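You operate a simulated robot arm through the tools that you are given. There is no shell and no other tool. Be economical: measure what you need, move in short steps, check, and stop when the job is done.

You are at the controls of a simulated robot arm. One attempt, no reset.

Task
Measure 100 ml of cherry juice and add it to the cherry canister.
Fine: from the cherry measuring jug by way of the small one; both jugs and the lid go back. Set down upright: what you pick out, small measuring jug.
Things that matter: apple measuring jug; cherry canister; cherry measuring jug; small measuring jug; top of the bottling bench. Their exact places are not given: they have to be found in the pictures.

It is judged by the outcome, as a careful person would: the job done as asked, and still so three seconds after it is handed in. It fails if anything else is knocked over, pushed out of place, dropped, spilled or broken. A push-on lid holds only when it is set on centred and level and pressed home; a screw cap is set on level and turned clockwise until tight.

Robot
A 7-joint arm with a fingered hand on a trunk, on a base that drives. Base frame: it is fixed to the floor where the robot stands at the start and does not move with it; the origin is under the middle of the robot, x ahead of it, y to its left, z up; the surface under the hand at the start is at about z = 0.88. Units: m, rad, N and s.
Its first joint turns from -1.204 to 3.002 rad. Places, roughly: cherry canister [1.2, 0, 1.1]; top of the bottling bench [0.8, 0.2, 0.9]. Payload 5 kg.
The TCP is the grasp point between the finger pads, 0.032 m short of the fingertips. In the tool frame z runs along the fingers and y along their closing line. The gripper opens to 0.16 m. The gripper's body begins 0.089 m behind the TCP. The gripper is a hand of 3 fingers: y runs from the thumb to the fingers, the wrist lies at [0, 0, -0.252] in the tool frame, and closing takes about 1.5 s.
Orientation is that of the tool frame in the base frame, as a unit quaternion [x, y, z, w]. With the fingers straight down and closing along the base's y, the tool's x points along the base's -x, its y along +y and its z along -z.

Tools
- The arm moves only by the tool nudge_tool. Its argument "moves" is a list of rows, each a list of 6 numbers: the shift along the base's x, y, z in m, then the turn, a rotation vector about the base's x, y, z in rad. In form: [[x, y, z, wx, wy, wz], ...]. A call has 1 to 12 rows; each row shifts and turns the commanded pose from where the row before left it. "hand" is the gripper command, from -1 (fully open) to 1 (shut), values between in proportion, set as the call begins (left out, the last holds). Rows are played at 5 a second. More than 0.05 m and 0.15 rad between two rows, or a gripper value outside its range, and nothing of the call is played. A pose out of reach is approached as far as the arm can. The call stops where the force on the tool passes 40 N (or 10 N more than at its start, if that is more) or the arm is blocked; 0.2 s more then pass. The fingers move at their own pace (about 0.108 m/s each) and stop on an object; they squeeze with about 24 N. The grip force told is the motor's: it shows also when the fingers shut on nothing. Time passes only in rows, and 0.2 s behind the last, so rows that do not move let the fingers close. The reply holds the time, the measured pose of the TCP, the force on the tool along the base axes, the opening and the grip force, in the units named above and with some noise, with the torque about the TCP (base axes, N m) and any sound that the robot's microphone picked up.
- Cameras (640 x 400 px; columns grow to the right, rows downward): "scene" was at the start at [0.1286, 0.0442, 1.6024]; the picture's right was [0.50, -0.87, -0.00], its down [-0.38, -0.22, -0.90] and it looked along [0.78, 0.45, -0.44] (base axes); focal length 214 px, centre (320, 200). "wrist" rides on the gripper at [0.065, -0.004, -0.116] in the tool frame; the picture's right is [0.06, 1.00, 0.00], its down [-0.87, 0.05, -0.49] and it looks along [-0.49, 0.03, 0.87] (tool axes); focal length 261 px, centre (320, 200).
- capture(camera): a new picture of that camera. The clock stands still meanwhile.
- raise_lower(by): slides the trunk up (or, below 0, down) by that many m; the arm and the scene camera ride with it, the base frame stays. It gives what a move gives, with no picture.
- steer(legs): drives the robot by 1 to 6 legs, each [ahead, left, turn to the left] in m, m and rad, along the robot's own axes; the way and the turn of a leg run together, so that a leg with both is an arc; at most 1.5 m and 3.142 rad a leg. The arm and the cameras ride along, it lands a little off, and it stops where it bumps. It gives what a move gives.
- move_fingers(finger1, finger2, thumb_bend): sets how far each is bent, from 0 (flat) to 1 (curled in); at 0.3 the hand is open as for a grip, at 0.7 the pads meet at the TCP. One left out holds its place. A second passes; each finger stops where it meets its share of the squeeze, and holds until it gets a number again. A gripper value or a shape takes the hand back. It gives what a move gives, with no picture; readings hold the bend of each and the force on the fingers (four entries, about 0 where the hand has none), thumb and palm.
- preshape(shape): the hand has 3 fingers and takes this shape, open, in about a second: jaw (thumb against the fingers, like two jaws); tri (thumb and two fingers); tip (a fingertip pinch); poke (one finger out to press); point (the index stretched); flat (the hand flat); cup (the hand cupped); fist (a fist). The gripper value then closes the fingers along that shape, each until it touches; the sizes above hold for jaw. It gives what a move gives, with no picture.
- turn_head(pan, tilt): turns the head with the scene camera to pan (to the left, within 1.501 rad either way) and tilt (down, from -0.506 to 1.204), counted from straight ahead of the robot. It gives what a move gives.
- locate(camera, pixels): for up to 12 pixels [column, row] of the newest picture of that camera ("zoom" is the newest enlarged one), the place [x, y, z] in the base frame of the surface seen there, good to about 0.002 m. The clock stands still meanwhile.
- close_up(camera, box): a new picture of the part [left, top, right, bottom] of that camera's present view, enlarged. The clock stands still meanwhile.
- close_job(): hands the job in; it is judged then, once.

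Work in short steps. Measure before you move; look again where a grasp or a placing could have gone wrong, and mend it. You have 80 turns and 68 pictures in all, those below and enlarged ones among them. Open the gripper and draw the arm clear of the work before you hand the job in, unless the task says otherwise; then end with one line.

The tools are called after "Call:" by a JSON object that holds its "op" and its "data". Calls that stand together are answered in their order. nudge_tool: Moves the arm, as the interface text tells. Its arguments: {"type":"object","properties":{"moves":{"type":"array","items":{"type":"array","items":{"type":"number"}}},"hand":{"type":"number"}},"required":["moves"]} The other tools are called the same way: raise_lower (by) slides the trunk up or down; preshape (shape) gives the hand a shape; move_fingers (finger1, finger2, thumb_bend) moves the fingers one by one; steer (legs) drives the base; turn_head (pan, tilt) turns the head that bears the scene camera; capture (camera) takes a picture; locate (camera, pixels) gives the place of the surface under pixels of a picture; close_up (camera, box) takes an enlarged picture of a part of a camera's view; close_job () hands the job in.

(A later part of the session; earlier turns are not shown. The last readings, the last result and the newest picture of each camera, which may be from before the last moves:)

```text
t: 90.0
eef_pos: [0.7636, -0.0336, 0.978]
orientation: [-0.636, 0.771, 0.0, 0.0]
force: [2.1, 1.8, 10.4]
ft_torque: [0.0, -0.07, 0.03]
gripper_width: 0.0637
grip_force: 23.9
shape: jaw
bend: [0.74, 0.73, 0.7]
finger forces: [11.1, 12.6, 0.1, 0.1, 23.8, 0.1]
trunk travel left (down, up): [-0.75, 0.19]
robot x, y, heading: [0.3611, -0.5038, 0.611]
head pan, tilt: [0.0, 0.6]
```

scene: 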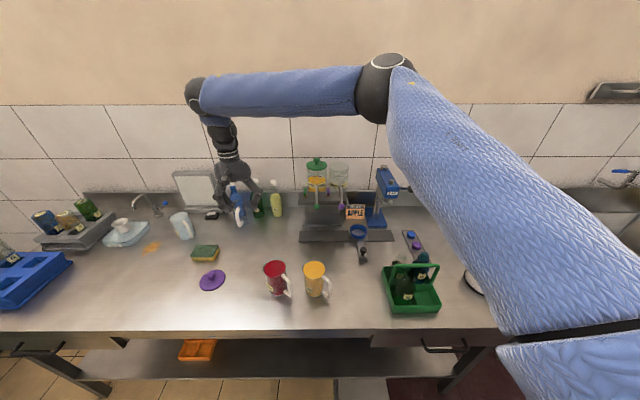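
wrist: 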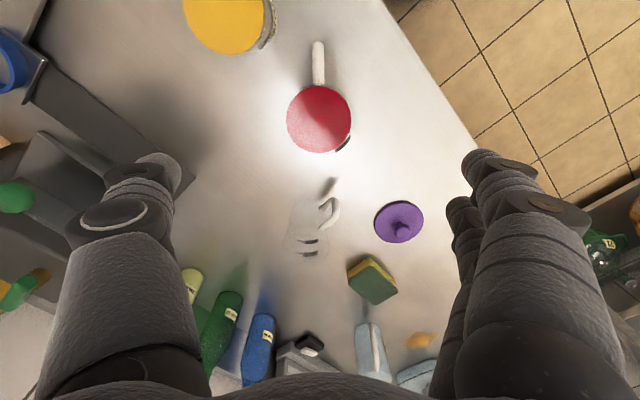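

Cherry jug is down. Release, rise, then travel above the small jug, yaw back and start levelling the tool to 25° below horizontal for a side grasp.

Call:
{"op": "nudge_tool", "data": {"moves": [[0, 0, 0, 0, 0, 0], [0, 0, 0, 0, 0, 0], [0, 0, 0, 0, 0, 0], [0, 0, 0, 0, 0, 0], [0, 0, 0.02, 0, 0, 0], [0, 0, 0.05, 0, 0, 0], [0, 0, 0.05, 0, 0, 0], [0, 0, 0.05, 0, 0, 0], [0, 0, 0.04, 0, 0, 0]], "hand": -1}}

Call:
{"op": "nudge_tool", "data": {"moves": [[0.0068, 0.0273, 0.01, 0, 0, -0.107], [0.0068, 0.0273, 0.01, 0, 0, -0.107], [0.0068, 0.0273, 0.01, 0, 0, -0.107], [0.0068, 0.0273, 0, 0, 0, -0.107], [0.0068, 0.0273, 0, 0, 0, -0.107], [0.0068, 0.0273, 0, 0, 0, -0.107], [0.0068, 0.0273, 0, 0, 0, -0.107], [0, 0, 0, 0, 0, 0]], "hand": -0.5}}

Call:
{"op": "nudge_tool", "data": {"moves": [[0, 0, 0, 0.0832, -0.115, 0], [0, 0, 0, 0.0832, -0.115, 0], [0, 0, 0, 0.0832, -0.115, 0], [0, 0, 0, 0.0832, -0.115, 0], [0, 0, 0, 0.0832, -0.115, 0], [0, 0, 0, 0.0832, -0.115, 0], [0, 0, 0, 0.0832, -0.115, 0], [0, 0, 0, 0.0832, -0.115, 0], [0, 0, 0, 0, 0, 0]]}}

Call:
{"op": "capture", "data": {"camera": "scene"}}

```text
t: 92.0
eef_pos: [0.7639, -0.0344, 1.1871]
orientation: [-0.635, 0.773, 0.0, -0.001]
force: [-0.8, -0.5, -0.2]
ft_torque: [0.03, -0.01, 0.04]
gripper_width: 0.1601
grip_force: 0.1
shape: jaw
bend: [0.3, 0.3, 0.3]
finger forces: [0.0, 0.1, 0.0, 0.0, 0.0, 0.1]
trunk travel left (down, up): [-0.75, 0.19]
robot x, y, heading: [0.3631, -0.4991, 0.617]
head pan, tilt: [0.0, 0.6]
```

```text
t: 93.8
eef_pos: [0.813, 0.1559, 1.2186]
orientation: [-0.309, 0.951, -0.001, -0.001]
force: [0.7, 0.2, 0.1]
ft_torque: [0.06, 0.0, -0.02]
gripper_width: 0.1202
grip_force: 0.0
shape: jaw
bend: [0.63, 0.63, 0.6]
finger forces: [0.0, 0.0, 0.0, 0.1, 0.1, 0.1]
trunk travel left (down, up): [-0.75, 0.19]
robot x, y, heading: [0.3578, -0.5007, 0.619]
head pan, tilt: [0.0, 0.6]
```

```text
t: 95.8
eef_pos: [0.8125, 0.1566, 1.2177]
orientation: [-0.261, 0.802, 0.165, 0.511]
force: [0.3, 0.7, 1.0]
ft_torque: [0.03, 0.04, -0.02]
gripper_width: 0.1203
grip_force: 0.2
shape: jaw
bend: [0.63, 0.63, 0.6]
finger forces: [0.1, 0.1, 0.1, 0.1, 0.0, 0.0]
trunk travel left (down, up): [-0.75, 0.19]
robot x, y, heading: [0.3615, -0.5011, 0.62]
head pan, tilt: [0.0, 0.6]
```

```text
18 pictures are left
```

scene: 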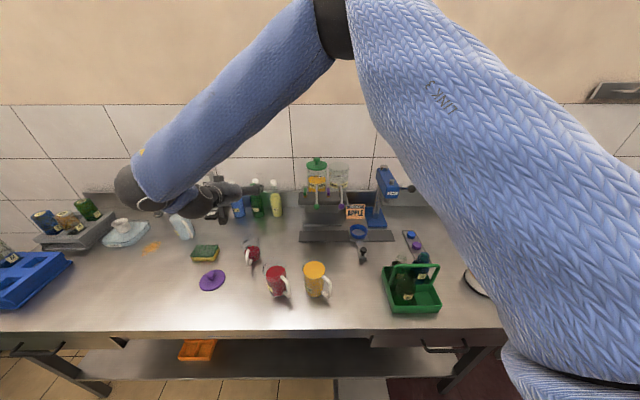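

Tool is levelled (25° down, azimuth 36°), fingers at 0.12 opening. I lower around the small jug to z≈0.937 in steps, with force guard.

Call:
{"op": "nudge_tool", "data": {"moves": [[-0.0015, 0.001, -0.045, 0, 0, 0], [0, 0, -0.045, 0, 0, 0], [0, 0, -0.045, 0, 0, 0], [0, 0, -0.045, 0, 0, 0], [0, 0, -0.025, 0, 0, 0], [0, 0, 0, 0, 0, 0]]}}

Call:
{"op": "close_up", "data": {"camera": "scene", "box": [180, 190, 320, 290]}}

```text
t: 97.2
eef_pos: [0.8109, 0.1588, 1.0107]
orientation: [-0.263, 0.804, 0.165, 0.508]
force: [-0.3, -0.5, -0.2]
ft_torque: [-0.01, 0.01, -0.01]
gripper_width: 0.1203
grip_force: 0.0
shape: jaw
bend: [0.63, 0.63, 0.6]
finger forces: [0.0, 0.0, 0.1, 0.1, 0.1, 0.0]
trunk travel left (down, up): [-0.75, 0.19]
robot x, y, heading: [0.3568, -0.5026, 0.62]
head pan, tilt: [0.0, 0.6]
```

```text
4.00 times, centred on (250, 240) of scene
```

zoom: 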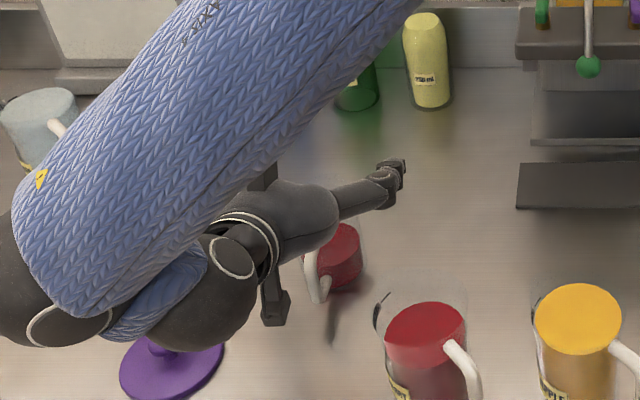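

I check heights of the wrist and forearm before lowering the last 7 cm.

Call:
{"op": "locate", "data": {"camera": "zoom", "pixels": [[60, 320], [200, 310], [30, 340], [120, 330], [280, 310], [390, 195], [290, 220], [220, 345], [345, 230], [160, 310]]}}

```text
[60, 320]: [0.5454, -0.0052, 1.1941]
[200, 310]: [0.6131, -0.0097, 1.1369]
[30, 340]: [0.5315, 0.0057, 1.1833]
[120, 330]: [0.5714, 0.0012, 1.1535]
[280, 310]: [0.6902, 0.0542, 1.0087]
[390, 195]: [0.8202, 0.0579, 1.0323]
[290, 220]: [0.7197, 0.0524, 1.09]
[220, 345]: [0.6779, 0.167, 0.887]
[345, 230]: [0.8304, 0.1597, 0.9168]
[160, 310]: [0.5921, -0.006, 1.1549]
```

Everything clears (wrist ~1.14 high). I lower the last 7.4 cm and close on the jug.

Call:
{"op": "nudge_tool", "data": {"moves": [[0, 0, -0.02, 0, 0, 0], [0, 0, -0.02, 0, 0, 0], [0, 0, -0.02, 0, 0, 0], [0, 0, -0.014, 0, 0, 0], [0, 0, 0, 0, 0, 0]]}}

Call:
{"op": "nudge_tool", "data": {"moves": [[0, 0, 0, 0, 0, 0], [0, 0, 0, 0, 0, 0], [0, 0, 0, 0, 0, 0], [0, 0, 0, 0, 0, 0], [0, 0, 0, 0, 0, 0], [0, 0, 0, 0, 0, 0]], "hand": 1}}

Call:
{"op": "close_up", "data": {"camera": "scene", "box": [200, 200, 300, 290]}}

```text
t: 98.5
eef_pos: [0.8158, 0.1614, 0.9386]
orientation: [-0.263, 0.803, 0.167, 0.509]
force: [0.2, 0.3, 0.3]
ft_torque: [0.02, -0.01, -0.02]
gripper_width: 0.1202
grip_force: 0.1
shape: jaw
bend: [0.63, 0.63, 0.6]
finger forces: [0.0, 0.0, 0.0, 0.1, 0.1, 0.1]
out of reach, approached as far as the arm can: row 1
trunk travel left (down, up): [-0.75, 0.19]
robot x, y, heading: [0.3589, -0.5029, 0.614]
head pan, tilt: [0.0, 0.6]
```

```text
t: 99.8
eef_pos: [0.8164, 0.1605, 0.9395]
orientation: [-0.263, 0.802, 0.167, 0.509]
force: [0.8, 0.8, 1.9]
ft_torque: [-0.01, 0.01, -0.03]
gripper_width: 0.0435
grip_force: 23.8
shape: jaw
bend: [0.74, 0.74, 0.71]
finger forces: [10.9, 9.0, 0.0, 0.0, 21.0, 0.0]
trunk travel left (down, up): [-0.75, 0.19]
robot x, y, heading: [0.3595, -0.503, 0.621]
head pan, tilt: [0.0, 0.6]
```

```text
4.44 times, centred on (250, 245) of scene
```

zoom: 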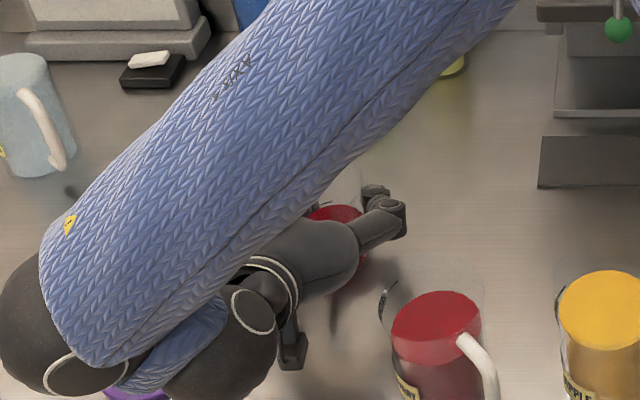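

Gripped evenly (0.0435 m chord). I lift gently straight up.

Call:
{"op": "nudge_tool", "data": {"moves": [[0, 0, 0.006, 0, 0, 0], [0, 0, 0.012, 0, 0, 0], [0, 0, 0.02, 0, 0, 0], [0, 0, 0.03, 0, 0, 0], [0, 0, 0.03, 0, 0, 0], [0, 0, 0.03, 0, 0, 0], [0, 0, 0.03, 0, 0, 0], [0, 0, 0.03, 0, 0, 0], [0, 0, 0.03, 0, 0, 0], [0, 0, 0, 0, 0, 0]]}}

Call:
{"op": "close_up", "data": {"camera": "scene", "box": [180, 150, 320, 260]}}

```text
t: 102.0
eef_pos: [0.8148, 0.1603, 1.1547]
orientation: [-0.261, 0.802, 0.163, 0.512]
force: [0.8, 0.4, 0.7]
ft_torque: [0.03, 0.02, -0.03]
gripper_width: 0.0263
grip_force: 24.0
shape: jaw
bend: [0.76, 0.76, 0.75]
finger forces: [0.0, 0.0, 0.0, 0.0, 0.0, 0.0]
trunk travel left (down, up): [-0.75, 0.19]
robot x, y, heading: [0.3557, -0.5037, 0.622]
head pan, tilt: [0.0, 0.6]
```

```text
3.64 times, centred on (250, 205) of scene
```

zoom: 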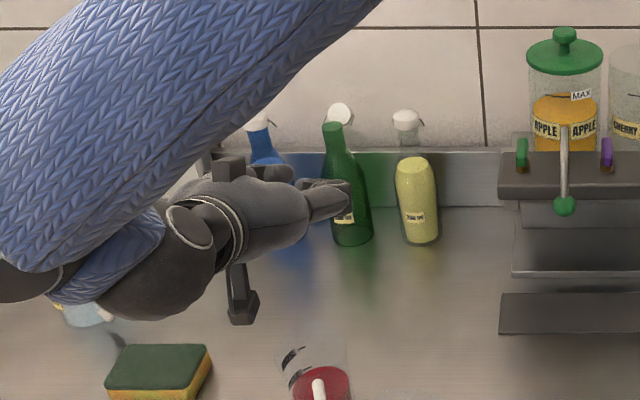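

The jug slipped out but stands upright with its juice at (320,385) in the zoom. The top grasp was sound, so I'll use it and pour towards the robot instead. I rise, open, and return the tool to pointing down above the jug.

Call:
{"op": "nudge_tool", "data": {"moves": [[0, 0, 0.03, -0.0832, 0.115, 0], [0, 0, 0.02, -0.0832, 0.115, 0], [0, 0, 0.01, -0.0832, 0.115, 0], [0, 0, 0, -0.0832, 0.115, 0], [0, 0, 0, -0.0832, 0.115, 0], [0, 0, 0, -0.0832, 0.115, 0], [0, 0, 0, -0.0832, 0.115, 0], [0, 0, 0, -0.0832, 0.115, 0], [0, 0, 0, 0, 0, 0]], "hand": -1}}

Call:
{"op": "close_up", "data": {"camera": "wrist", "box": [240, 40, 400, 180]}}

```text
t: 104.0
eef_pos: [0.8137, 0.1602, 1.2166]
orientation: [-0.309, 0.951, -0.001, -0.001]
force: [-0.2, -0.2, -0.7]
ft_torque: [0.0, -0.01, -0.04]
gripper_width: 0.16
grip_force: 0.0
shape: jaw
bend: [0.3, 0.3, 0.3]
finger forces: [0.0, 0.0, 0.0, 0.0, 0.0, 0.0]
trunk travel left (down, up): [-0.75, 0.19]
robot x, y, heading: [0.3589, -0.4989, 0.615]
head pan, tilt: [0.0, 0.6]
```

```text
2.86 times, centred on (320, 110) of wrist
```

zoom: 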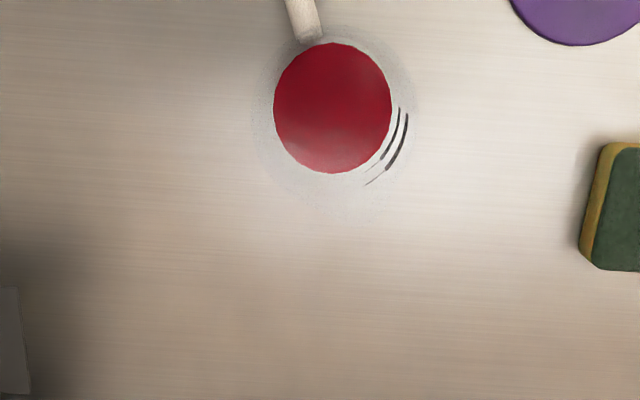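

Call:
{"op": "locate", "data": {"camera": "zoom", "pixels": [[277, 108], [388, 108], [333, 46], [333, 170], [301, 12], [312, 32], [405, 130], [333, 108]]}}

```text
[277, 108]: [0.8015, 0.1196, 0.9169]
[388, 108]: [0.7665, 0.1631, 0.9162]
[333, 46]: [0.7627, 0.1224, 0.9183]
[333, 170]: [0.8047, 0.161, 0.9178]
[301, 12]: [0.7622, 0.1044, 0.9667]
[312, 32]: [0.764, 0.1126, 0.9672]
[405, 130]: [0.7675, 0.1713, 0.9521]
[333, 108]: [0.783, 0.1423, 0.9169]
```

Level unchanged (0.917): no loss. Jug centre is now (0.784,0.1415), handle toward −122°. I align yaw +0.384, go over it, and top-grasp as before.

Call:
{"op": "nudge_tool", "data": {"moves": [[-0.0099, -0.0062, -0.02, 0, 0, 0.128], [-0.0099, -0.0062, -0.03, 0, 0, 0.128], [-0.0099, -0.0063, -0.03, 0, 0, 0.128], [0, 0, -0.045, 0, 0, 0], [0, 0, -0.045, 0, 0, 0], [0, 0, -0.045, 0, 0, 0], [0, 0, -0.03, 0, 0, 0], [0, 0, -0.015, 0, 0, 0], [0, 0, 0, 0, 0, 0]], "hand": -0.5}}

Call:
{"op": "nudge_tool", "data": {"moves": [[0, 0, 0, 0, 0, 0], [0, 0, 0, 0, 0, 0], [0, 0, 0, 0, 0, 0], [0, 0, 0, 0, 0, 0], [0, 0, 0, 0, 0, 0], [0, 0, 0, 0, 0, 0]], "hand": 1}}

Call:
{"op": "nudge_tool", "data": {"moves": [[0, 0, 0.005, 0, 0, 0], [0, 0, 0.015, 0, 0, 0], [0, 0, 0.03, 0, 0, 0], [0, 0, 0.04, 0, 0, 0], [0, 0, 0.04, 0, 0, 0], [0, 0, 0.04, 0, 0, 0], [0, 0, 0.03, 0, 0, 0], [0, 0, 0, 0, 0, 0]]}}

```text
t: 106.0
eef_pos: [0.7856, 0.14, 0.9558]
orientation: [-0.485, 0.874, 0.0, -0.001]
force: [-0.4, 0.9, 0.1]
ft_torque: [0.02, 0.03, -0.01]
gripper_width: 0.1203
grip_force: 0.0
shape: jaw
bend: [0.63, 0.63, 0.6]
finger forces: [0.0, 0.0, 0.1, 0.0, 0.0, 0.0]
trunk travel left (down, up): [-0.75, 0.19]
robot x, y, heading: [0.3569, -0.501, 0.618]
head pan, tilt: [0.0, 0.6]
```

```text
t: 107.5
eef_pos: [0.7853, 0.1407, 0.9567]
orientation: [-0.486, 0.874, -0.001, 0.0]
force: [0.4, -0.3, 0.0]
ft_torque: [-0.01, 0.02, -0.01]
gripper_width: 0.057
grip_force: 24.0
shape: jaw
bend: [0.73, 0.73, 0.7]
finger forces: [9.2, 11.2, 0.1, 0.0, 20.9, 0.0]
trunk travel left (down, up): [-0.75, 0.19]
robot x, y, heading: [0.3614, -0.4991, 0.618]
head pan, tilt: [0.0, 0.6]
```

```text
t: 109.2
eef_pos: [0.7868, 0.1416, 1.1552]
orientation: [-0.485, 0.874, 0.0, -0.001]
force: [0.7, -0.5, -2.1]
ft_torque: [0.01, 0.0, 0.0]
gripper_width: 0.0566
grip_force: 24.2
shape: jaw
bend: [0.73, 0.73, 0.7]
finger forces: [9.6, 11.5, 0.1, 0.1, 21.0, 0.0]
trunk travel left (down, up): [-0.75, 0.19]
robot x, y, heading: [0.3606, -0.4992, 0.616]
head pan, tilt: [0.0, 0.6]
```

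Held firmly (≈2 N). Now raise to ~1.34 and go to the space in front of the cherry canister while yawing +158° so the handle faces away from the robot.

Call:
{"op": "nudge_tool", "data": {"moves": [[0.012, -0.008, 0.02, 0, 0, 0.138], [0.016, -0.011, 0.02, 0, 0, 0.138], [0.016, -0.011, 0.02, 0, 0, 0.138], [0.016, -0.011, 0.02, 0, 0, 0.138], [0.016, -0.011, 0.02, 0, 0, 0.138], [0.016, -0.011, 0.02, 0, 0, 0.138], [0.016, -0.011, 0.02, 0, 0, 0.138], [0.016, -0.011, 0.02, 0, 0, 0.138], [0.016, -0.011, 0.02, 0, 0, 0.138], [0.016, -0.011, 0.005, 0, 0, 0.138]]}}

Call:
{"op": "nudge_tool", "data": {"moves": [[0.016, -0.011, 0, 0, 0, 0.138], [0.016, -0.011, 0, 0, 0, 0.138], [0.016, -0.011, 0, 0, 0, 0.138], [0.016, -0.011, 0, 0, 0, 0.138], [0.016, -0.011, 0, 0, 0, 0.138], [0.016, -0.011, 0, 0, 0, 0.138], [0.016, -0.011, 0, 0, 0, 0.138], [0.016, -0.011, 0, 0, 0, 0.138], [0.016, -0.011, 0, 0, 0, 0.138], [0.016, -0.011, 0, 0, 0, 0.138], [0, 0, 0, 0, 0, 0]]}}

Call:
{"op": "capture", "data": {"camera": "scene"}}

```text
t: 111.5
eef_pos: [0.9401, 0.0346, 1.3408]
orientation: [0.932, -0.364, -0.001, 0.0]
force: [0.7, 0.9, -1.4]
ft_torque: [0.03, -0.02, 0.01]
gripper_width: 0.0568
grip_force: 24.1
shape: jaw
bend: [0.73, 0.73, 0.7]
finger forces: [9.9, 11.5, 0.0, 0.1, 21.0, 0.0]
trunk travel left (down, up): [-0.75, 0.19]
robot x, y, heading: [0.3588, -0.5017, 0.614]
head pan, tilt: [0.0, 0.6]
```

```text
t: 113.8
eef_pos: [1.0999, -0.0752, 1.3419]
orientation: [0.95, 0.312, 0.0, 0.0]
force: [-0.8, -0.2, -1.9]
ft_torque: [0.02, -0.01, -0.02]
gripper_width: 0.0568
grip_force: 24.0
shape: jaw
bend: [0.73, 0.73, 0.7]
finger forces: [10.0, 11.7, 0.0, 0.0, 21.0, 0.1]
trunk travel left (down, up): [-0.75, 0.19]
robot x, y, heading: [0.3597, -0.5025, 0.615]
head pan, tilt: [0.0, 0.6]
```

```text
13 pictures are left
```

scene: 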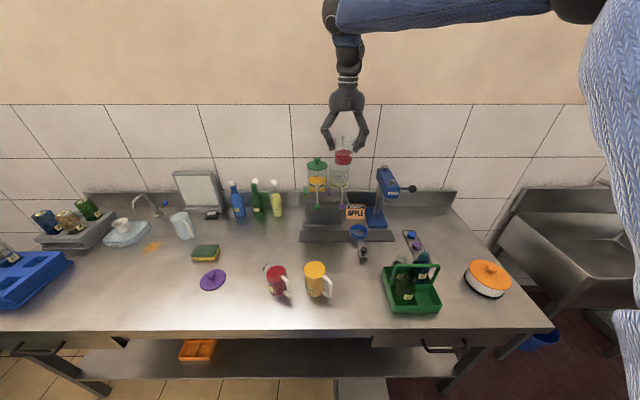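

Orientation reached. I tilt to 50° (below the flow angle ~59°) here, then move over the canister at z 1.34.

Call:
{"op": "nudge_tool", "data": {"moves": [[0, 0, 0, 0.0853, -0.1178, 0], [0, 0, 0, 0.0853, -0.1178, 0], [0, 0, 0, 0.0853, -0.1178, 0], [0, 0, 0, 0.0853, -0.1178, 0], [0, 0, 0, 0.0853, -0.1178, 0], [0, 0, 0, 0.0853, -0.1178, 0], [0, 0, 0, 0, 0, 0]]}}

Call:
{"op": "nudge_tool", "data": {"moves": [[0.0343, 0.0237, 0, 0, 0, 0], [0.0343, 0.0237, 0, 0, 0, 0], [0.0343, 0.0237, 0, 0, 0, 0], [0.0343, 0.0237, 0, 0, 0, 0], [0, 0, -0.02, 0, 0, 0], [0, 0, -0.02, 0, 0, 0], [0, 0, 0, 0, 0, 0]]}}

Call:
{"op": "close_up", "data": {"camera": "scene", "box": [280, 110, 400, 210]}}

```text
t: 115.5
eef_pos: [1.0993, -0.0759, 1.3435]
orientation: [0.861, 0.283, 0.403, -0.13]
force: [0.3, 0.1, -1.6]
ft_torque: [-0.06, 0.04, -0.03]
gripper_width: 0.0566
grip_force: 24.0
shape: jaw
bend: [0.73, 0.73, 0.7]
finger forces: [10.5, 12.1, 0.0, 0.0, 21.1, 0.1]
trunk travel left (down, up): [-0.75, 0.19]
robot x, y, heading: [0.3581, -0.5028, 0.619]
head pan, tilt: [0.0, 0.6]
```

```text
t: 117.0
eef_pos: [1.2384, 0.0202, 1.3013]
orientation: [0.861, 0.282, 0.403, -0.128]
force: [-0.3, -1.0, -2.1]
ft_torque: [-0.01, 0.04, 0.0]
gripper_width: 0.0564
grip_force: 24.6
shape: jaw
bend: [0.73, 0.73, 0.7]
finger forces: [10.6, 12.2, 0.0, 0.0, 21.1, 0.1]
trunk travel left (down, up): [-0.75, 0.19]
robot x, y, heading: [0.3618, -0.5042, 0.619]
head pan, tilt: [0.0, 0.6]
```

```text
4.00 times, centred on (340, 160) of scene
```

zoom: 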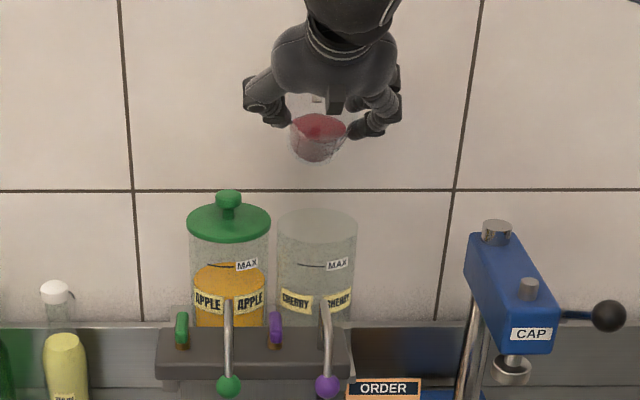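

Jug is over the cherry canister. I lower so the lip is ~4 cm above the rim and tilt to 60°, keeping the lip still.

Call:
{"op": "nudge_tool", "data": {"moves": [[0, 0, -0.021, 0, 0, 0], [0, 0, -0.021, 0, 0, 0], [-0.0015, -0.0011, 0.0028, 0.0512, -0.0707, 0], [-0.0015, -0.0011, 0.0028, 0.0512, -0.0707, 0], [0, 0, 0, 0, 0, 0], [0, 0, 0, 0, 0, 0], [0, 0, 0, 0, 0, 0]]}}

Call:
{"op": "close_up", "data": {"camera": "scene", "box": [300, 130, 380, 190]}}

```text
t: 118.7
eef_pos: [1.2344, 0.0181, 1.2646]
orientation: [0.823, 0.269, 0.476, -0.152]
force: [-0.6, -0.2, -1.1]
ft_torque: [-0.04, 0.04, -0.01]
gripper_width: 0.0566
grip_force: 24.1
shape: jaw
bend: [0.73, 0.73, 0.7]
finger forces: [10.7, 12.1, 0.1, 0.0, 21.1, 0.0]
trunk travel left (down, up): [-0.75, 0.19]
robot x, y, heading: [0.3601, -0.5025, 0.618]
head pan, tilt: [0.0, 0.6]
```

```text
6.67 times, centred on (340, 160) of scene
```

zoom: 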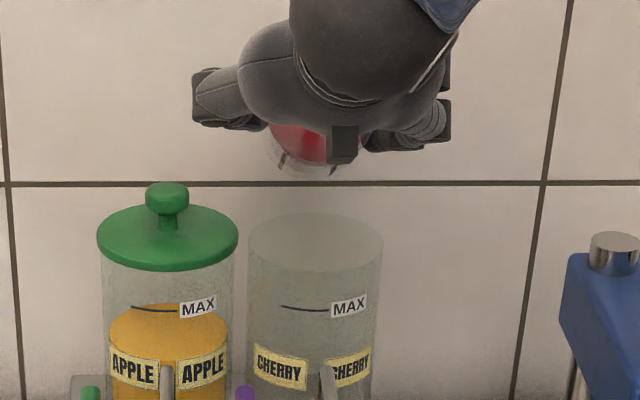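

No flow yet. Continue to 70°, keeping the lip over the canister.

Call:
{"op": "nudge_tool", "data": {"moves": [[-0.0019, -0.0014, 0.0024, 0.0512, -0.0707, 0], [0, 0, 0, 0, 0, 0], [-0.0019, -0.0014, 0.0024, 0.0512, -0.0707, 0], [0, 0, 0, 0, 0, 0], [0, 0, 0, 0, 0, 0]]}}

Call:
{"op": "close_up", "data": {"camera": "scene", "box": [300, 130, 380, 220]}}

```text
t: 119.8
eef_pos: [1.2308, 0.0139, 1.2691]
orientation: [0.777, 0.256, 0.547, -0.176]
force: [0.0, 0.9, -0.8]
ft_torque: [-0.02, 0.03, 0.01]
gripper_width: 0.0564
grip_force: 23.6
shape: jaw
bend: [0.73, 0.73, 0.7]
finger forces: [10.9, 12.3, 0.0, 0.0, 21.1, 0.0]
trunk travel left (down, up): [-0.75, 0.19]
robot x, y, heading: [0.3586, -0.5011, 0.611]
head pan, tilt: [0.0, 0.6]
```

```text
4.44 times, centred on (340, 175) of scene
```

zoom: 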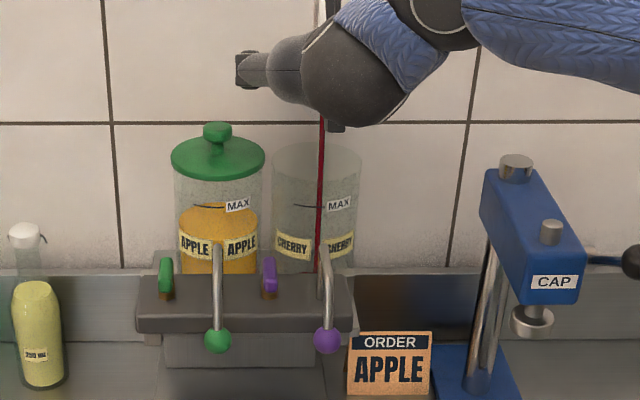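

A stream falls at (321,130–270), laterally inside the canister. I check its depth.

Call:
{"op": "locate", "data": {"camera": "zoom", "pixels": [[321, 132], [321, 160], [320, 190], [319, 230], [318, 260], [317, 270]]}}

```text
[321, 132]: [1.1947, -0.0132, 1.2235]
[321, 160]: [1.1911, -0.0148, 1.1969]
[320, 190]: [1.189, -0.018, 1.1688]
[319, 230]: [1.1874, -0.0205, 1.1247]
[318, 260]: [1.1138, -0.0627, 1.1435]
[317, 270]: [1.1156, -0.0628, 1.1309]
```

Stream passes the rim ~14 mm toward me from centre—inside. I shift 6 mm away and continue slowly to 80°.

Call:
{"op": "nudge_tool", "data": {"moves": [[0.005, 0.0035, 0, 0, 0, 0], [-0.0022, -0.0016, 0.002, 0.0512, -0.0707, 0], [0, 0, 0, 0, 0, 0], [0, 0, 0, 0, 0, 0], [-0.0022, -0.0016, 0.002, 0.0512, -0.0707, 0], [0, 0, 0, 0, 0, 0], [0, 0, 0, 0, 0, 0], [0, 0, 0, 0, 0, 0]]}}

Call:
{"op": "close_up", "data": {"camera": "scene", "box": [300, 130, 380, 220]}}

Call:
{"op": "locate", "data": {"camera": "zoom", "pixels": [[323, 140], [321, 160], [320, 190], [319, 230], [322, 150]]}}

```text
t: 121.7
eef_pos: [1.2326, 0.0137, 1.2758]
orientation: [0.728, 0.239, 0.612, -0.197]
force: [1.0, 1.1, -0.4]
ft_torque: [-0.02, 0.02, 0.0]
gripper_width: 0.0563
grip_force: 23.9
shape: jaw
bend: [0.73, 0.73, 0.7]
finger forces: [11.1, 12.1, 0.0, 0.0, 21.0, 0.0]
trunk travel left (down, up): [-0.75, 0.19]
robot x, y, heading: [0.3558, -0.5064, 0.619]
head pan, tilt: [0.0, 0.6]
```

```text
4.44 times, centred on (340, 175) of scene
```

zoom: 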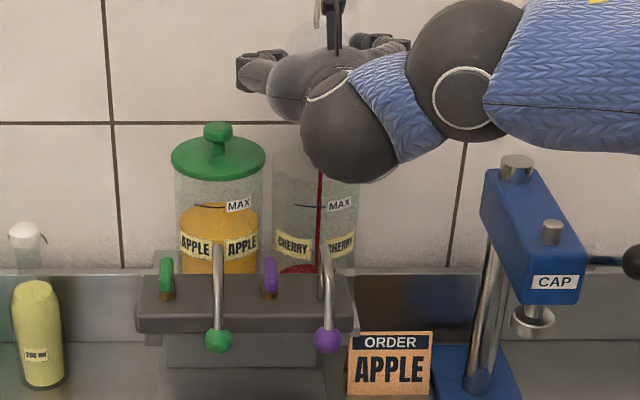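

```text
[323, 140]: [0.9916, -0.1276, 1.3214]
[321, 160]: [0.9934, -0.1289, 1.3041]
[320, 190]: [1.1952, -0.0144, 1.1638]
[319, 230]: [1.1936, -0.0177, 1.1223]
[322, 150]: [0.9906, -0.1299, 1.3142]
```

Juice collects in the canister. I continue to 90° then 100° with pauses to drain.

Call:
{"op": "nudge_tool", "data": {"moves": [[-0.0022, -0.0016, 0.0014, 0.0512, -0.0707, 0], [0, 0, 0, 0, 0, 0], [0, 0, 0, 0, 0, 0], [-0.0022, -0.0016, 0.0014, 0.0512, -0.0707, 0], [0, 0, 0, 0, 0, 0], [0, 0, 0, 0, 0, 0], [-0.0026, -0.0019, 0.001, 0.0512, -0.0707, 0], [0, 0, 0, 0, 0, 0], [-0.0026, -0.0019, 0.001, 0.0512, -0.0707, 0], [0, 0, 0, 0, 0, 0], [0, 0, 0, 0, 0, 0], [0, 0, 0, 0, 0, 0]]}}

Call:
{"op": "nudge_tool", "data": {"moves": [[0, 0, 0, 0, 0, 0], [0, 0, 0, 0, 0, 0], [-0.0026, -0.0019, 0.001, 0.0512, -0.0707, 0], [0, 0, 0, 0, 0, 0], [0, 0, 0, 0, 0, 0], [0, 0, 0, 0, 0, 0], [0, 0, 0, 0, 0, 0], [0, 0, 0, 0, 0, 0], [0, 0, 0, 0, 0, 0], [0, 0, 0, 0, 0, 0]]}}

Call:
{"op": "close_up", "data": {"camera": "scene", "box": [290, 110, 390, 210]}}

```text
t: 124.2
eef_pos: [1.2231, 0.0106, 1.2778]
orientation: [0.616, 0.204, 0.724, -0.234]
force: [0.5, -0.2, -1.4]
ft_torque: [-0.05, 0.02, 0.04]
gripper_width: 0.0561
grip_force: 23.8
shape: jaw
bend: [0.73, 0.73, 0.7]
finger forces: [10.5, 11.7, 0.0, 0.1, 20.8, 0.1]
out of reach, approached as far as the arm can: row 9
trunk travel left (down, up): [-0.75, 0.19]
robot x, y, heading: [0.3602, -0.504, 0.618]
head pan, tilt: [0.0, 0.6]
```

```text
t: 126.5
eef_pos: [1.239, 0.024, 1.2983]
orientation: [0.592, 0.189, 0.747, -0.238]
force: [0.5, 0.3, 0.3]
ft_torque: [0.0, 0.01, -0.03]
gripper_width: 0.0561
grip_force: 24.6
shape: jaw
bend: [0.73, 0.73, 0.7]
finger forces: [10.3, 11.9, 0.0, 0.0, 20.8, 0.0]
out of reach, approached as far as the arm can: row 3
trunk travel left (down, up): [-0.75, 0.19]
robot x, y, heading: [0.3606, -0.5012, 0.62]
head pan, tilt: [0.0, 0.6]
```

```text
4.00 times, centred on (340, 160) of scene
```

zoom: 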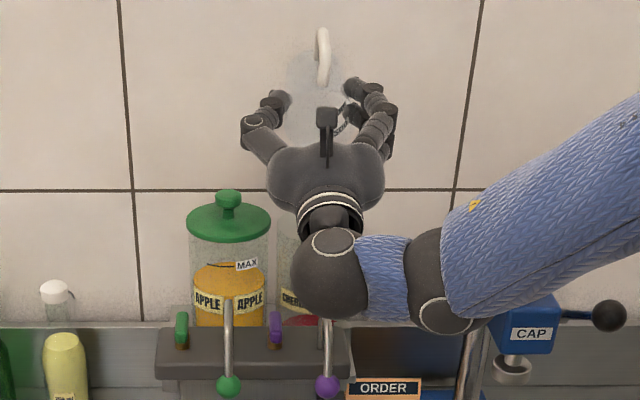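

The jug looks empty, at ~103° tilt. I rotate back with a small rise, then retreat from above the canister and straighten.

Call:
{"op": "nudge_tool", "data": {"moves": [[0, 0, 0.01, -0.0853, 0.1178, 0], [0, 0, 0.01, -0.0853, 0.1178, 0], [0, 0, 0.01, -0.0853, 0.1178, 0], [0, 0, 0.01, -0.0853, 0.1178, 0], [0, 0, 0.01, -0.0853, 0.1178, 0], [0, 0, 0.01, -0.0853, 0.1178, 0], [-0.034, -0.024, 0, 0, 0, 0], [-0.034, -0.024, 0, 0, 0, 0], [-0.034, -0.024, 0, 0, 0, 0], [-0.034, -0.024, 0, 0, 0, 0], [0, 0, 0, 0, 0, 0]]}}

Call:
{"op": "close_up", "data": {"camera": "scene", "box": [290, 120, 390, 220]}}

```text
t: 128.8
eef_pos: [1.1046, -0.0705, 1.3596]
orientation: [0.842, 0.276, 0.441, -0.141]
force: [0.1, 0.9, -1.6]
ft_torque: [0.0, 0.04, 0.01]
gripper_width: 0.0552
grip_force: 24.0
shape: jaw
bend: [0.74, 0.73, 0.7]
finger forces: [9.7, 11.3, 0.0, 0.1, 20.2, 0.0]
trunk travel left (down, up): [-0.75, 0.19]
robot x, y, heading: [0.3644, -0.5014, 0.621]
head pan, tilt: [0.0, 0.6]
```

```text
4.00 times, centred on (340, 170) of scene
```

zoom: 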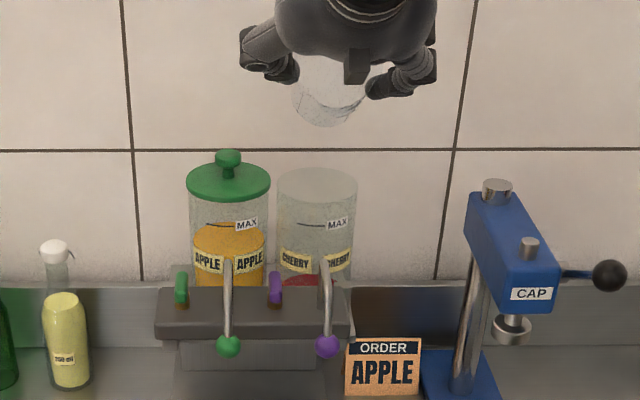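

Canister received the juice; no spill. I straighten the jug, then yaw back −137° while carrying it to its original place.

Call:
{"op": "nudge_tool", "data": {"moves": [[-0.005, -0.004, 0, -0.0806, 0.1115, 0], [-0.005, -0.004, 0, -0.0806, 0.1115, 0], [-0.005, -0.004, 0, -0.0806, 0.1115, 0], [-0.005, -0.004, 0, -0.0806, 0.1115, 0], [-0.005, -0.004, 0, -0.0806, 0.1115, 0], [-0.005, -0.004, 0, -0.0806, 0.1115, 0], [-0.005, -0.004, 0, -0.0806, 0.1115, 0], [0, 0, 0, 0, 0, -0.1407], [0, 0, 0, 0, 0, -0.1407], [-0.01, -0.012, -0.01, 0, 0, -0.1407], [-0.01, -0.012, -0.01, 0, 0, -0.1407], [-0.01, -0.012, -0.01, 0, 0, -0.1407]]}}

Call:
{"op": "nudge_tool", "data": {"moves": [[-0.01, -0.012, -0.01, 0, 0, -0.1407], [-0.01, -0.012, -0.01, 0, 0, -0.1407], [-0.01, -0.012, -0.01, 0, 0, -0.1407], [-0.01, -0.012, -0.015, 0, 0, -0.1407], [-0.01, -0.012, -0.015, 0, 0, -0.1407], [-0.01, -0.012, -0.015, 0, 0, -0.1407], [-0.01, -0.012, -0.015, 0, 0, -0.1407], [-0.01, -0.012, -0.02, 0, 0, -0.1407], [-0.01, -0.012, -0.02, 0, 0, -0.1407], [-0.01, -0.012, -0.02, 0, 0, -0.1407], [-0.01, -0.012, -0.01, 0, 0, -0.1407], [-0.008, -0.0065, 0, 0, 0, -0.1407]]}}

```text
t: 131.4
eef_pos: [1.0373, -0.1363, 1.3275]
orientation: [0.999, -0.036, -0.001, -0.002]
force: [-0.5, -0.7, 0.3]
ft_torque: [0.02, 0.04, 0.0]
gripper_width: 0.0548
grip_force: 23.7
shape: jaw
bend: [0.74, 0.73, 0.7]
finger forces: [10.6, 11.8, 0.1, 0.0, 20.1, 0.1]
trunk travel left (down, up): [-0.75, 0.19]
robot x, y, heading: [0.3626, -0.5013, 0.616]
head pan, tilt: [0.0, 0.6]
```

```text
t: 134.1
eef_pos: [0.9197, -0.2742, 1.1683]
orientation: [-0.638, 0.77, 0.0, 0.0]
force: [-0.4, 0.3, 0.7]
ft_torque: [0.02, -0.03, 0.03]
gripper_width: 0.0549
grip_force: 24.0
shape: jaw
bend: [0.74, 0.73, 0.7]
finger forces: [10.6, 11.7, 0.0, 0.1, 20.0, 0.0]
trunk travel left (down, up): [-0.75, 0.19]
robot x, y, heading: [0.3583, -0.5013, 0.622]
head pan, tilt: [0.0, 0.6]
```

Orientation matches the original. I descend close to the bench, then feel for contact.

Call:
{"op": "nudge_tool", "data": {"moves": [[0.0018, 0.0012, -0.045, 0, 0, 0], [0, 0, -0.045, 0, 0, 0], [0, 0, -0.045, 0, 0, 0], [0, 0, -0.045, 0, 0, 0], [0, 0, -0.02, 0, 0, 0], [0, 0, -0.006, 0, 0, 0], [0, 0, 0, 0, 0, 0]]}}

Call:
{"op": "nudge_tool", "data": {"moves": [[0, 0, -0.002, 0, 0, 0], [0, 0, -0.002, 0, 0, 0], [0, 0, 0, 0, 0, 0]]}}

Call:
{"op": "close_up", "data": {"camera": "scene", "box": [310, 220, 430, 320]}}

```text
t: 135.7
eef_pos: [0.922, -0.2729, 0.9634]
orientation: [-0.638, 0.77, -0.001, 0.002]
force: [0.0, -0.7, -0.5]
ft_torque: [0.02, 0.0, 0.01]
gripper_width: 0.055
grip_force: 23.8
shape: jaw
bend: [0.74, 0.73, 0.7]
finger forces: [10.6, 11.8, 0.1, 0.0, 20.2, 0.1]
trunk travel left (down, up): [-0.75, 0.19]
robot x, y, heading: [0.3621, -0.4963, 0.621]
head pan, tilt: [0.0, 0.6]
```

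```text
t: 136.4
eef_pos: [0.9209, -0.2733, 0.9587]
orientation: [-0.639, 0.769, 0.001, 0.001]
force: [-0.1, -0.5, -0.4]
ft_torque: [-0.04, -0.01, 0.04]
gripper_width: 0.0548
grip_force: 24.0
shape: jaw
bend: [0.74, 0.73, 0.7]
finger forces: [10.7, 11.8, 0.0, 0.0, 20.1, 0.0]
trunk travel left (down, up): [-0.75, 0.19]
robot x, y, heading: [0.3619, -0.5045, 0.62]
head pan, tilt: [0.0, 0.6]
```

```text
4.00 times, centred on (370, 270) of scene
```

zoom: 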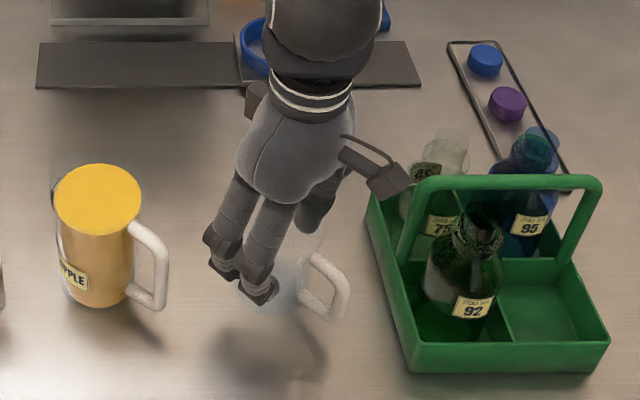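

Looks upright and clear of the crate; no contact yet. Keep lowering in small steps.

Call:
{"op": "nudge_tool", "data": {"moves": [[0, 0, -0.0015, 0, 0, 0], [0, 0, -0.0015, 0, 0, 0], [0, 0, 0, 0, 0, 0]]}}

Call:
{"op": "nudge_tool", "data": {"moves": [[0, 0, -0.001, 0, 0, 0], [0, 0, -0.001, 0, 0, 0], [0, 0, 0, 0, 0, 0]]}}

```text
t: 137.2
eef_pos: [0.9211, -0.2737, 0.9573]
orientation: [-0.638, 0.77, 0.001, 0.001]
force: [0.7, 2.0, 5.1]
ft_torque: [0.02, 0.09, -0.06]
gripper_width: 0.0549
grip_force: 23.9
shape: jaw
bend: [0.74, 0.74, 0.7]
finger forces: [10.9, 12.1, 0.0, 0.0, 21.6, 0.0]
trunk travel left (down, up): [-0.75, 0.19]
robot x, y, heading: [0.361, -0.5054, 0.615]
head pan, tilt: [0.0, 0.6]
```

```text
t: 138.1
eef_pos: [0.9205, -0.2735, 0.9554]
orientation: [-0.638, 0.77, 0.0, 0.002]
force: [0.3, 2.1, 22.5]
ft_torque: [0.07, 0.1, 0.03]
gripper_width: 0.0554
grip_force: 24.0
shape: jaw
bend: [0.74, 0.74, 0.71]
finger forces: [12.5, 14.2, 0.1, 0.1, 24.9, 0.1]
trunk travel left (down, up): [-0.75, 0.19]
robot x, y, heading: [0.3585, -0.4999, 0.619]
head pan, tilt: [0.0, 0.6]
```

Down firmly. Ease off, release, rise, then travel over the lid with the nominal yaw and the hand at half opening.

Call:
{"op": "nudge_tool", "data": {"moves": [[0, 0, 0.0015, 0, 0, 0], [0, 0, 0, 0, 0, 0], [0, 0, 0, 0, 0, 0], [0, 0, 0, 0, 0, 0], [0, 0, 0, 0, 0, 0], [0, 0, 0.03, 0, 0, 0], [0, 0, 0.05, 0, 0, 0], [0, 0, 0.05, 0, 0, 0], [0, 0, 0.05, 0, 0, 0], [0, 0, 0.05, 0, 0, 0], [0, 0, 0, 0, 0, 0]], "hand": -1}}

Call:
{"op": "nudge_tool", "data": {"moves": [[-0.0218, 0.0371, 0, 0, 0, -0.0636], [-0.0218, 0.0371, 0, 0, 0, -0.0636], [-0.0218, 0.0371, 0, 0, 0, -0.0636], [-0.0218, 0.0371, 0, 0, 0, -0.0636], [-0.0218, 0.0371, 0, 0, 0, -0.0636], [-0.0218, 0.0371, 0, 0, 0, -0.0636], [-0.0218, 0.0371, 0, 0, 0, -0.0636], [-0.0218, 0.0371, 0, 0, 0, -0.0636], [-0.0218, 0.0371, 0, 0, 0, -0.0636], [-0.0218, 0.0371, 0, 0, 0, -0.0636], [-0.0218, 0.0371, 0, 0, 0, -0.0636], [-0.0218, 0.0371, 0, 0, 0, -0.0636]], "hand": 0}}

Call:
{"op": "nudge_tool", "data": {"moves": [[0, 0, -0.03, 0, 0, 0], [0, 0, -0.03, 0, 0, 0], [0, 0, 0, 0, 0, 0]]}}

Call:
{"op": "capture", "data": {"camera": "wrist"}}

```text
t: 140.4
eef_pos: [0.92, -0.276, 1.1814]
orientation: [-0.638, 0.77, 0.0, 0.001]
force: [0.2, 0.3, 0.1]
ft_torque: [-0.03, 0.02, 0.01]
gripper_width: 0.1597
grip_force: 0.1
shape: jaw
bend: [0.3, 0.3, 0.3]
finger forces: [0.0, 0.0, 0.0, 0.0, 0.0, 0.0]
trunk travel left (down, up): [-0.75, 0.19]
robot x, y, heading: [0.3609, -0.5036, 0.616]
head pan, tilt: [0.0, 0.6]
```

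```text
t: 143.1
eef_pos: [0.657, 0.1729, 1.1856]
orientation: [-0.305, 0.952, -0.001, 0.002]
force: [0.3, 0.1, 0.3]
ft_torque: [-0.01, -0.04, 0.0]
gripper_width: 0.0808
grip_force: 0.1
shape: jaw
bend: [0.72, 0.72, 0.7]
finger forces: [0.0, 0.0, 0.0, 0.0, 0.0, 0.0]
trunk travel left (down, up): [-0.75, 0.19]
robot x, y, heading: [0.3558, -0.5038, 0.619]
head pan, tilt: [0.0, 0.6]
```

```text
t: 143.8
eef_pos: [0.6583, 0.1708, 1.1268]
orientation: [-0.306, 0.952, -0.001, 0.001]
force: [-0.1, 0.3, -0.1]
ft_torque: [-0.02, -0.02, -0.01]
gripper_width: 0.0807
grip_force: 0.1
shape: jaw
bend: [0.72, 0.72, 0.7]
finger forces: [0.0, 0.1, 0.1, 0.0, 0.0, 0.0]
trunk travel left (down, up): [-0.75, 0.19]
robot x, y, heading: [0.3639, -0.501, 0.618]
head pan, tilt: [0.0, 0.6]
```

```text
5 pictures are left
```

wrist: 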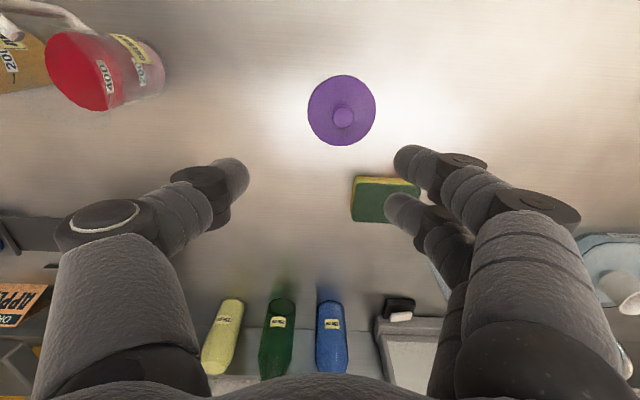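

Call:
{"op": "locate", "data": {"camera": "wrist", "pixels": [[310, 110], [373, 110], [342, 78], [342, 144], [343, 117], [334, 117], [352, 117]]}}

```text
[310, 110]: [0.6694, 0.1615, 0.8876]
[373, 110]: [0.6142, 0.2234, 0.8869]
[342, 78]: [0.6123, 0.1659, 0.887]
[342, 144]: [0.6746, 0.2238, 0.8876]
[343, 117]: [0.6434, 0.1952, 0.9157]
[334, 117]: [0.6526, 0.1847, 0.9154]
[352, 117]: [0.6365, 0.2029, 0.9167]
```

Lid centre ≈(0.6435,0.194), slid 27 mm on release but flat. I go to the same relative grasp (TCP ≈(0.6405,0.1928), z 0.924) and close.

Call:
{"op": "nudge_tool", "data": {"moves": [[-0.0178, 0.022, -0.03, 0, 0, 0], [0, 0, -0.045, 0, 0, 0], [0, 0, -0.045, 0, 0, 0], [0, 0, -0.045, 0, 0, 0], [0, 0, -0.025, 0, 0, 0], [0, 0, -0.012, 0, 0, 0], [0, 0, 0, 0, 0, 0]]}}

Call:
{"op": "nudge_tool", "data": {"moves": [[0, 0, 0, 0, 0, 0], [0, 0, 0, 0, 0, 0], [0, 0, 0, 0, 0, 0], [0, 0, 0, 0, 0, 0], [0, 0, 0, 0, 0, 0], [0, 0, 0, 0, 0, 0]], "hand": 1}}

Call:
{"op": "nudge_tool", "data": {"moves": [[0, 0, 0.01, 0, 0, 0], [0, 0, 0.03, 0, 0, 0], [0, 0, 0.05, 0, 0, 0], [0, 0, 0.05, 0, 0, 0], [0, 0, 0.05, 0, 0, 0], [0, 0, 0.05, 0, 0, 0], [0, 0, 0.05, 0, 0, 0], [0, 0, 0.05, 0, 0, 0], [0, 0, 0.05, 0, 0, 0], [0, 0, 0.03, 0, 0, 0], [0, 0, 0, 0, 0, 0]]}}

Call:
{"op": "capture", "data": {"camera": "wrist"}}

```text
t: 145.4
eef_pos: [0.641, 0.1922, 0.9238]
orientation: [-0.305, 0.952, -0.001, 0.001]
force: [-0.5, 0.6, 0.2]
ft_torque: [-0.01, 0.02, 0.06]
gripper_width: 0.0804
grip_force: 0.2
shape: jaw
bend: [0.72, 0.72, 0.7]
finger forces: [0.0, 0.0, 0.1, 0.0, 0.0, 0.0]
trunk travel left (down, up): [-0.75, 0.19]
robot x, y, heading: [0.3581, -0.503, 0.618]
head pan, tilt: [0.0, 0.6]
```

```text
t: 146.8
eef_pos: [0.6427, 0.1924, 0.9233]
orientation: [-0.306, 0.952, -0.001, 0.001]
force: [-0.1, -0.2, 0.8]
ft_torque: [-0.04, -0.05, 0.01]
gripper_width: 0.0122
grip_force: 24.0
shape: jaw
bend: [0.71, 0.72, 0.7]
finger forces: [8.0, 16.7, 0.1, 0.0, 24.1, 0.0]
trunk travel left (down, up): [-0.75, 0.19]
robot x, y, heading: [0.3579, -0.5001, 0.619]
head pan, tilt: [0.0, 0.6]
```

```text
t: 149.2
eef_pos: [0.6449, 0.1941, 1.3413]
orientation: [-0.306, 0.952, -0.001, 0.001]
force: [-0.1, -0.2, -0.1]
ft_torque: [-0.02, -0.02, 0.0]
gripper_width: 0.0119
grip_force: 23.8
shape: jaw
bend: [0.71, 0.72, 0.7]
finger forces: [9.3, 21.6, 0.1, 0.0, 24.5, 0.0]
trunk travel left (down, up): [-0.75, 0.19]
robot x, y, heading: [0.3606, -0.4992, 0.618]
head pan, tilt: [0.0, 0.6]
```

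```text
4 pictures are left
5 turns are left
```

wrist: 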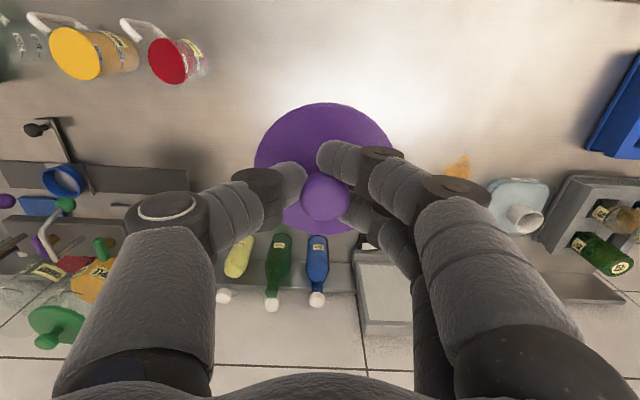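

The lid sits in the hand exactly as at the first lift (x 254–392, y 103–234), so the same TCP (1.199,−0.0078) will seat it. I check its level, carry it above the canister, and descend to just above seating.

Call:
{"op": "locate", "data": {"camera": "wrist", "pixels": [[258, 165], [386, 160], [322, 107], [310, 229], [322, 196]]}}

Call:
{"op": "nudge_tool", "data": {"moves": [[0.0455, -0.0168, 0, 0, 0, 0], [0.0455, -0.0168, 0, 0, 0, 0], [0.0455, -0.0168, 0, 0, 0, 0], [0.0455, -0.0168, 0, 0, 0, 0], [0.0455, -0.0168, 0, 0, 0, 0], [0.0455, -0.0168, 0, 0, 0, 0], [0.0455, -0.0168, 0, 0, 0, 0], [0.0455, -0.0168, 0, 0, 0, 0], [0.0455, -0.0168, 0, 0, 0, 0], [0.0455, -0.0168, 0, 0, 0, 0], [0.0455, -0.0168, 0, 0, 0, 0], [0.0455, -0.0168, 0, 0, 0, 0]]}}

Call:
{"op": "nudge_tool", "data": {"moves": [[0.009, 0, -0.03, 0, 0, 0], [0, 0, -0.03, 0, 0, 0], [0, 0, 0, 0, 0, 0], [0, 0, 0, 0, 0, 0]]}}

Call:
{"op": "capture", "data": {"camera": "wrist"}}

```text
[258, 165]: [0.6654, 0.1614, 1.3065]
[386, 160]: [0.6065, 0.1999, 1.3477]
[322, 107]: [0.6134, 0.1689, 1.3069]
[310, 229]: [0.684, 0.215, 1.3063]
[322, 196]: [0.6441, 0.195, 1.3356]
```

```text
t: 151.8
eef_pos: [1.1883, -0.0066, 1.341]
orientation: [-0.307, 0.952, 0.0, 0.0]
force: [0.3, -0.3, -0.2]
ft_torque: [0.02, 0.01, -0.02]
gripper_width: 0.0117
grip_force: 23.8
shape: jaw
bend: [0.71, 0.72, 0.7]
finger forces: [9.3, 24.7, 0.1, 0.0, 23.7, 0.1]
trunk travel left (down, up): [-0.75, 0.19]
robot x, y, heading: [0.3614, -0.5054, 0.624]
head pan, tilt: [0.0, 0.6]
```

```text
t: 152.8
eef_pos: [1.1989, -0.0074, 1.2829]
orientation: [-0.306, 0.952, 0.0, 0.001]
force: [0.1, -0.2, -0.2]
ft_torque: [-0.02, -0.01, -0.02]
gripper_width: 0.0116
grip_force: 24.5
shape: jaw
bend: [0.71, 0.72, 0.7]
finger forces: [9.7, 25.4, 0.0, 0.1, 23.9, 0.0]
trunk travel left (down, up): [-0.75, 0.19]
robot x, y, heading: [0.3621, -0.5024, 0.618]
head pan, tilt: [0.0, 0.6]
```

```text
3 pictures are left
4 turns are left
```

wrist: 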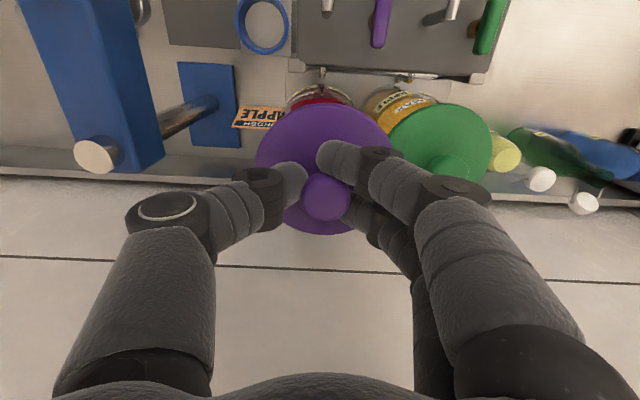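

The lid is level and placed as at removal. I lower it onto the canister and press, with the 40 N guard.

Call:
{"op": "nudge_tool", "data": {"moves": [[0, 0, -0.03, 0, 0, 0], [0, 0, -0.01, 0, 0, 0], [0, 0, -0.004, 0, 0, 0], [0, 0, -0.003, 0, 0, 0], [0, 0, -0.002, 0, 0, 0], [0, 0, -0.002, 0, 0, 0], [0, 0, -0.002, 0, 0, 0], [0, 0, -0.001, 0, 0, 0], [0, 0, 0, 0, 0, 0]]}}

Call:
{"op": "close_up", "data": {"camera": "scene", "box": [290, 145, 370, 195]}}

Call:
{"op": "locate", "data": {"camera": "zoom", "pixels": [[320, 165], [462, 165], [390, 190], [215, 185], [390, 198]]}}

```text
t: 154.8
eef_pos: [1.1966, -0.0082, 1.2321]
orientation: [-0.306, 0.952, 0.001, 0.003]
force: [8.2, 6.8, 26.0]
ft_torque: [0.06, -0.55, 0.11]
gripper_width: 0.0128
grip_force: 24.2
shape: jaw
bend: [0.7, 0.72, 0.7]
finger forces: [10.6, 34.5, 0.1, 0.1, 43.4, 0.0]
trunk travel left (down, up): [-0.75, 0.19]
robot x, y, heading: [0.361, -0.5035, 0.615]
head pan, tilt: [0.0, 0.6]
```

```text
8.00 times, centred on (330, 170) of scene
```

zoom: 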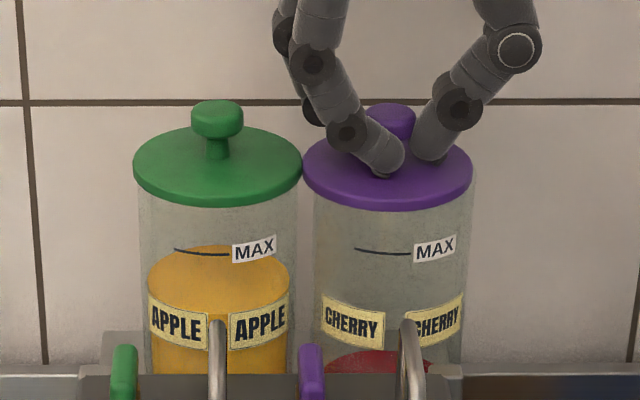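

```text
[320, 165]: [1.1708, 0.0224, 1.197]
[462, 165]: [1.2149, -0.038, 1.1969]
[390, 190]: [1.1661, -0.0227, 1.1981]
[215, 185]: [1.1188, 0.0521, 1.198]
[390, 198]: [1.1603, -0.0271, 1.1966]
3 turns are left
```

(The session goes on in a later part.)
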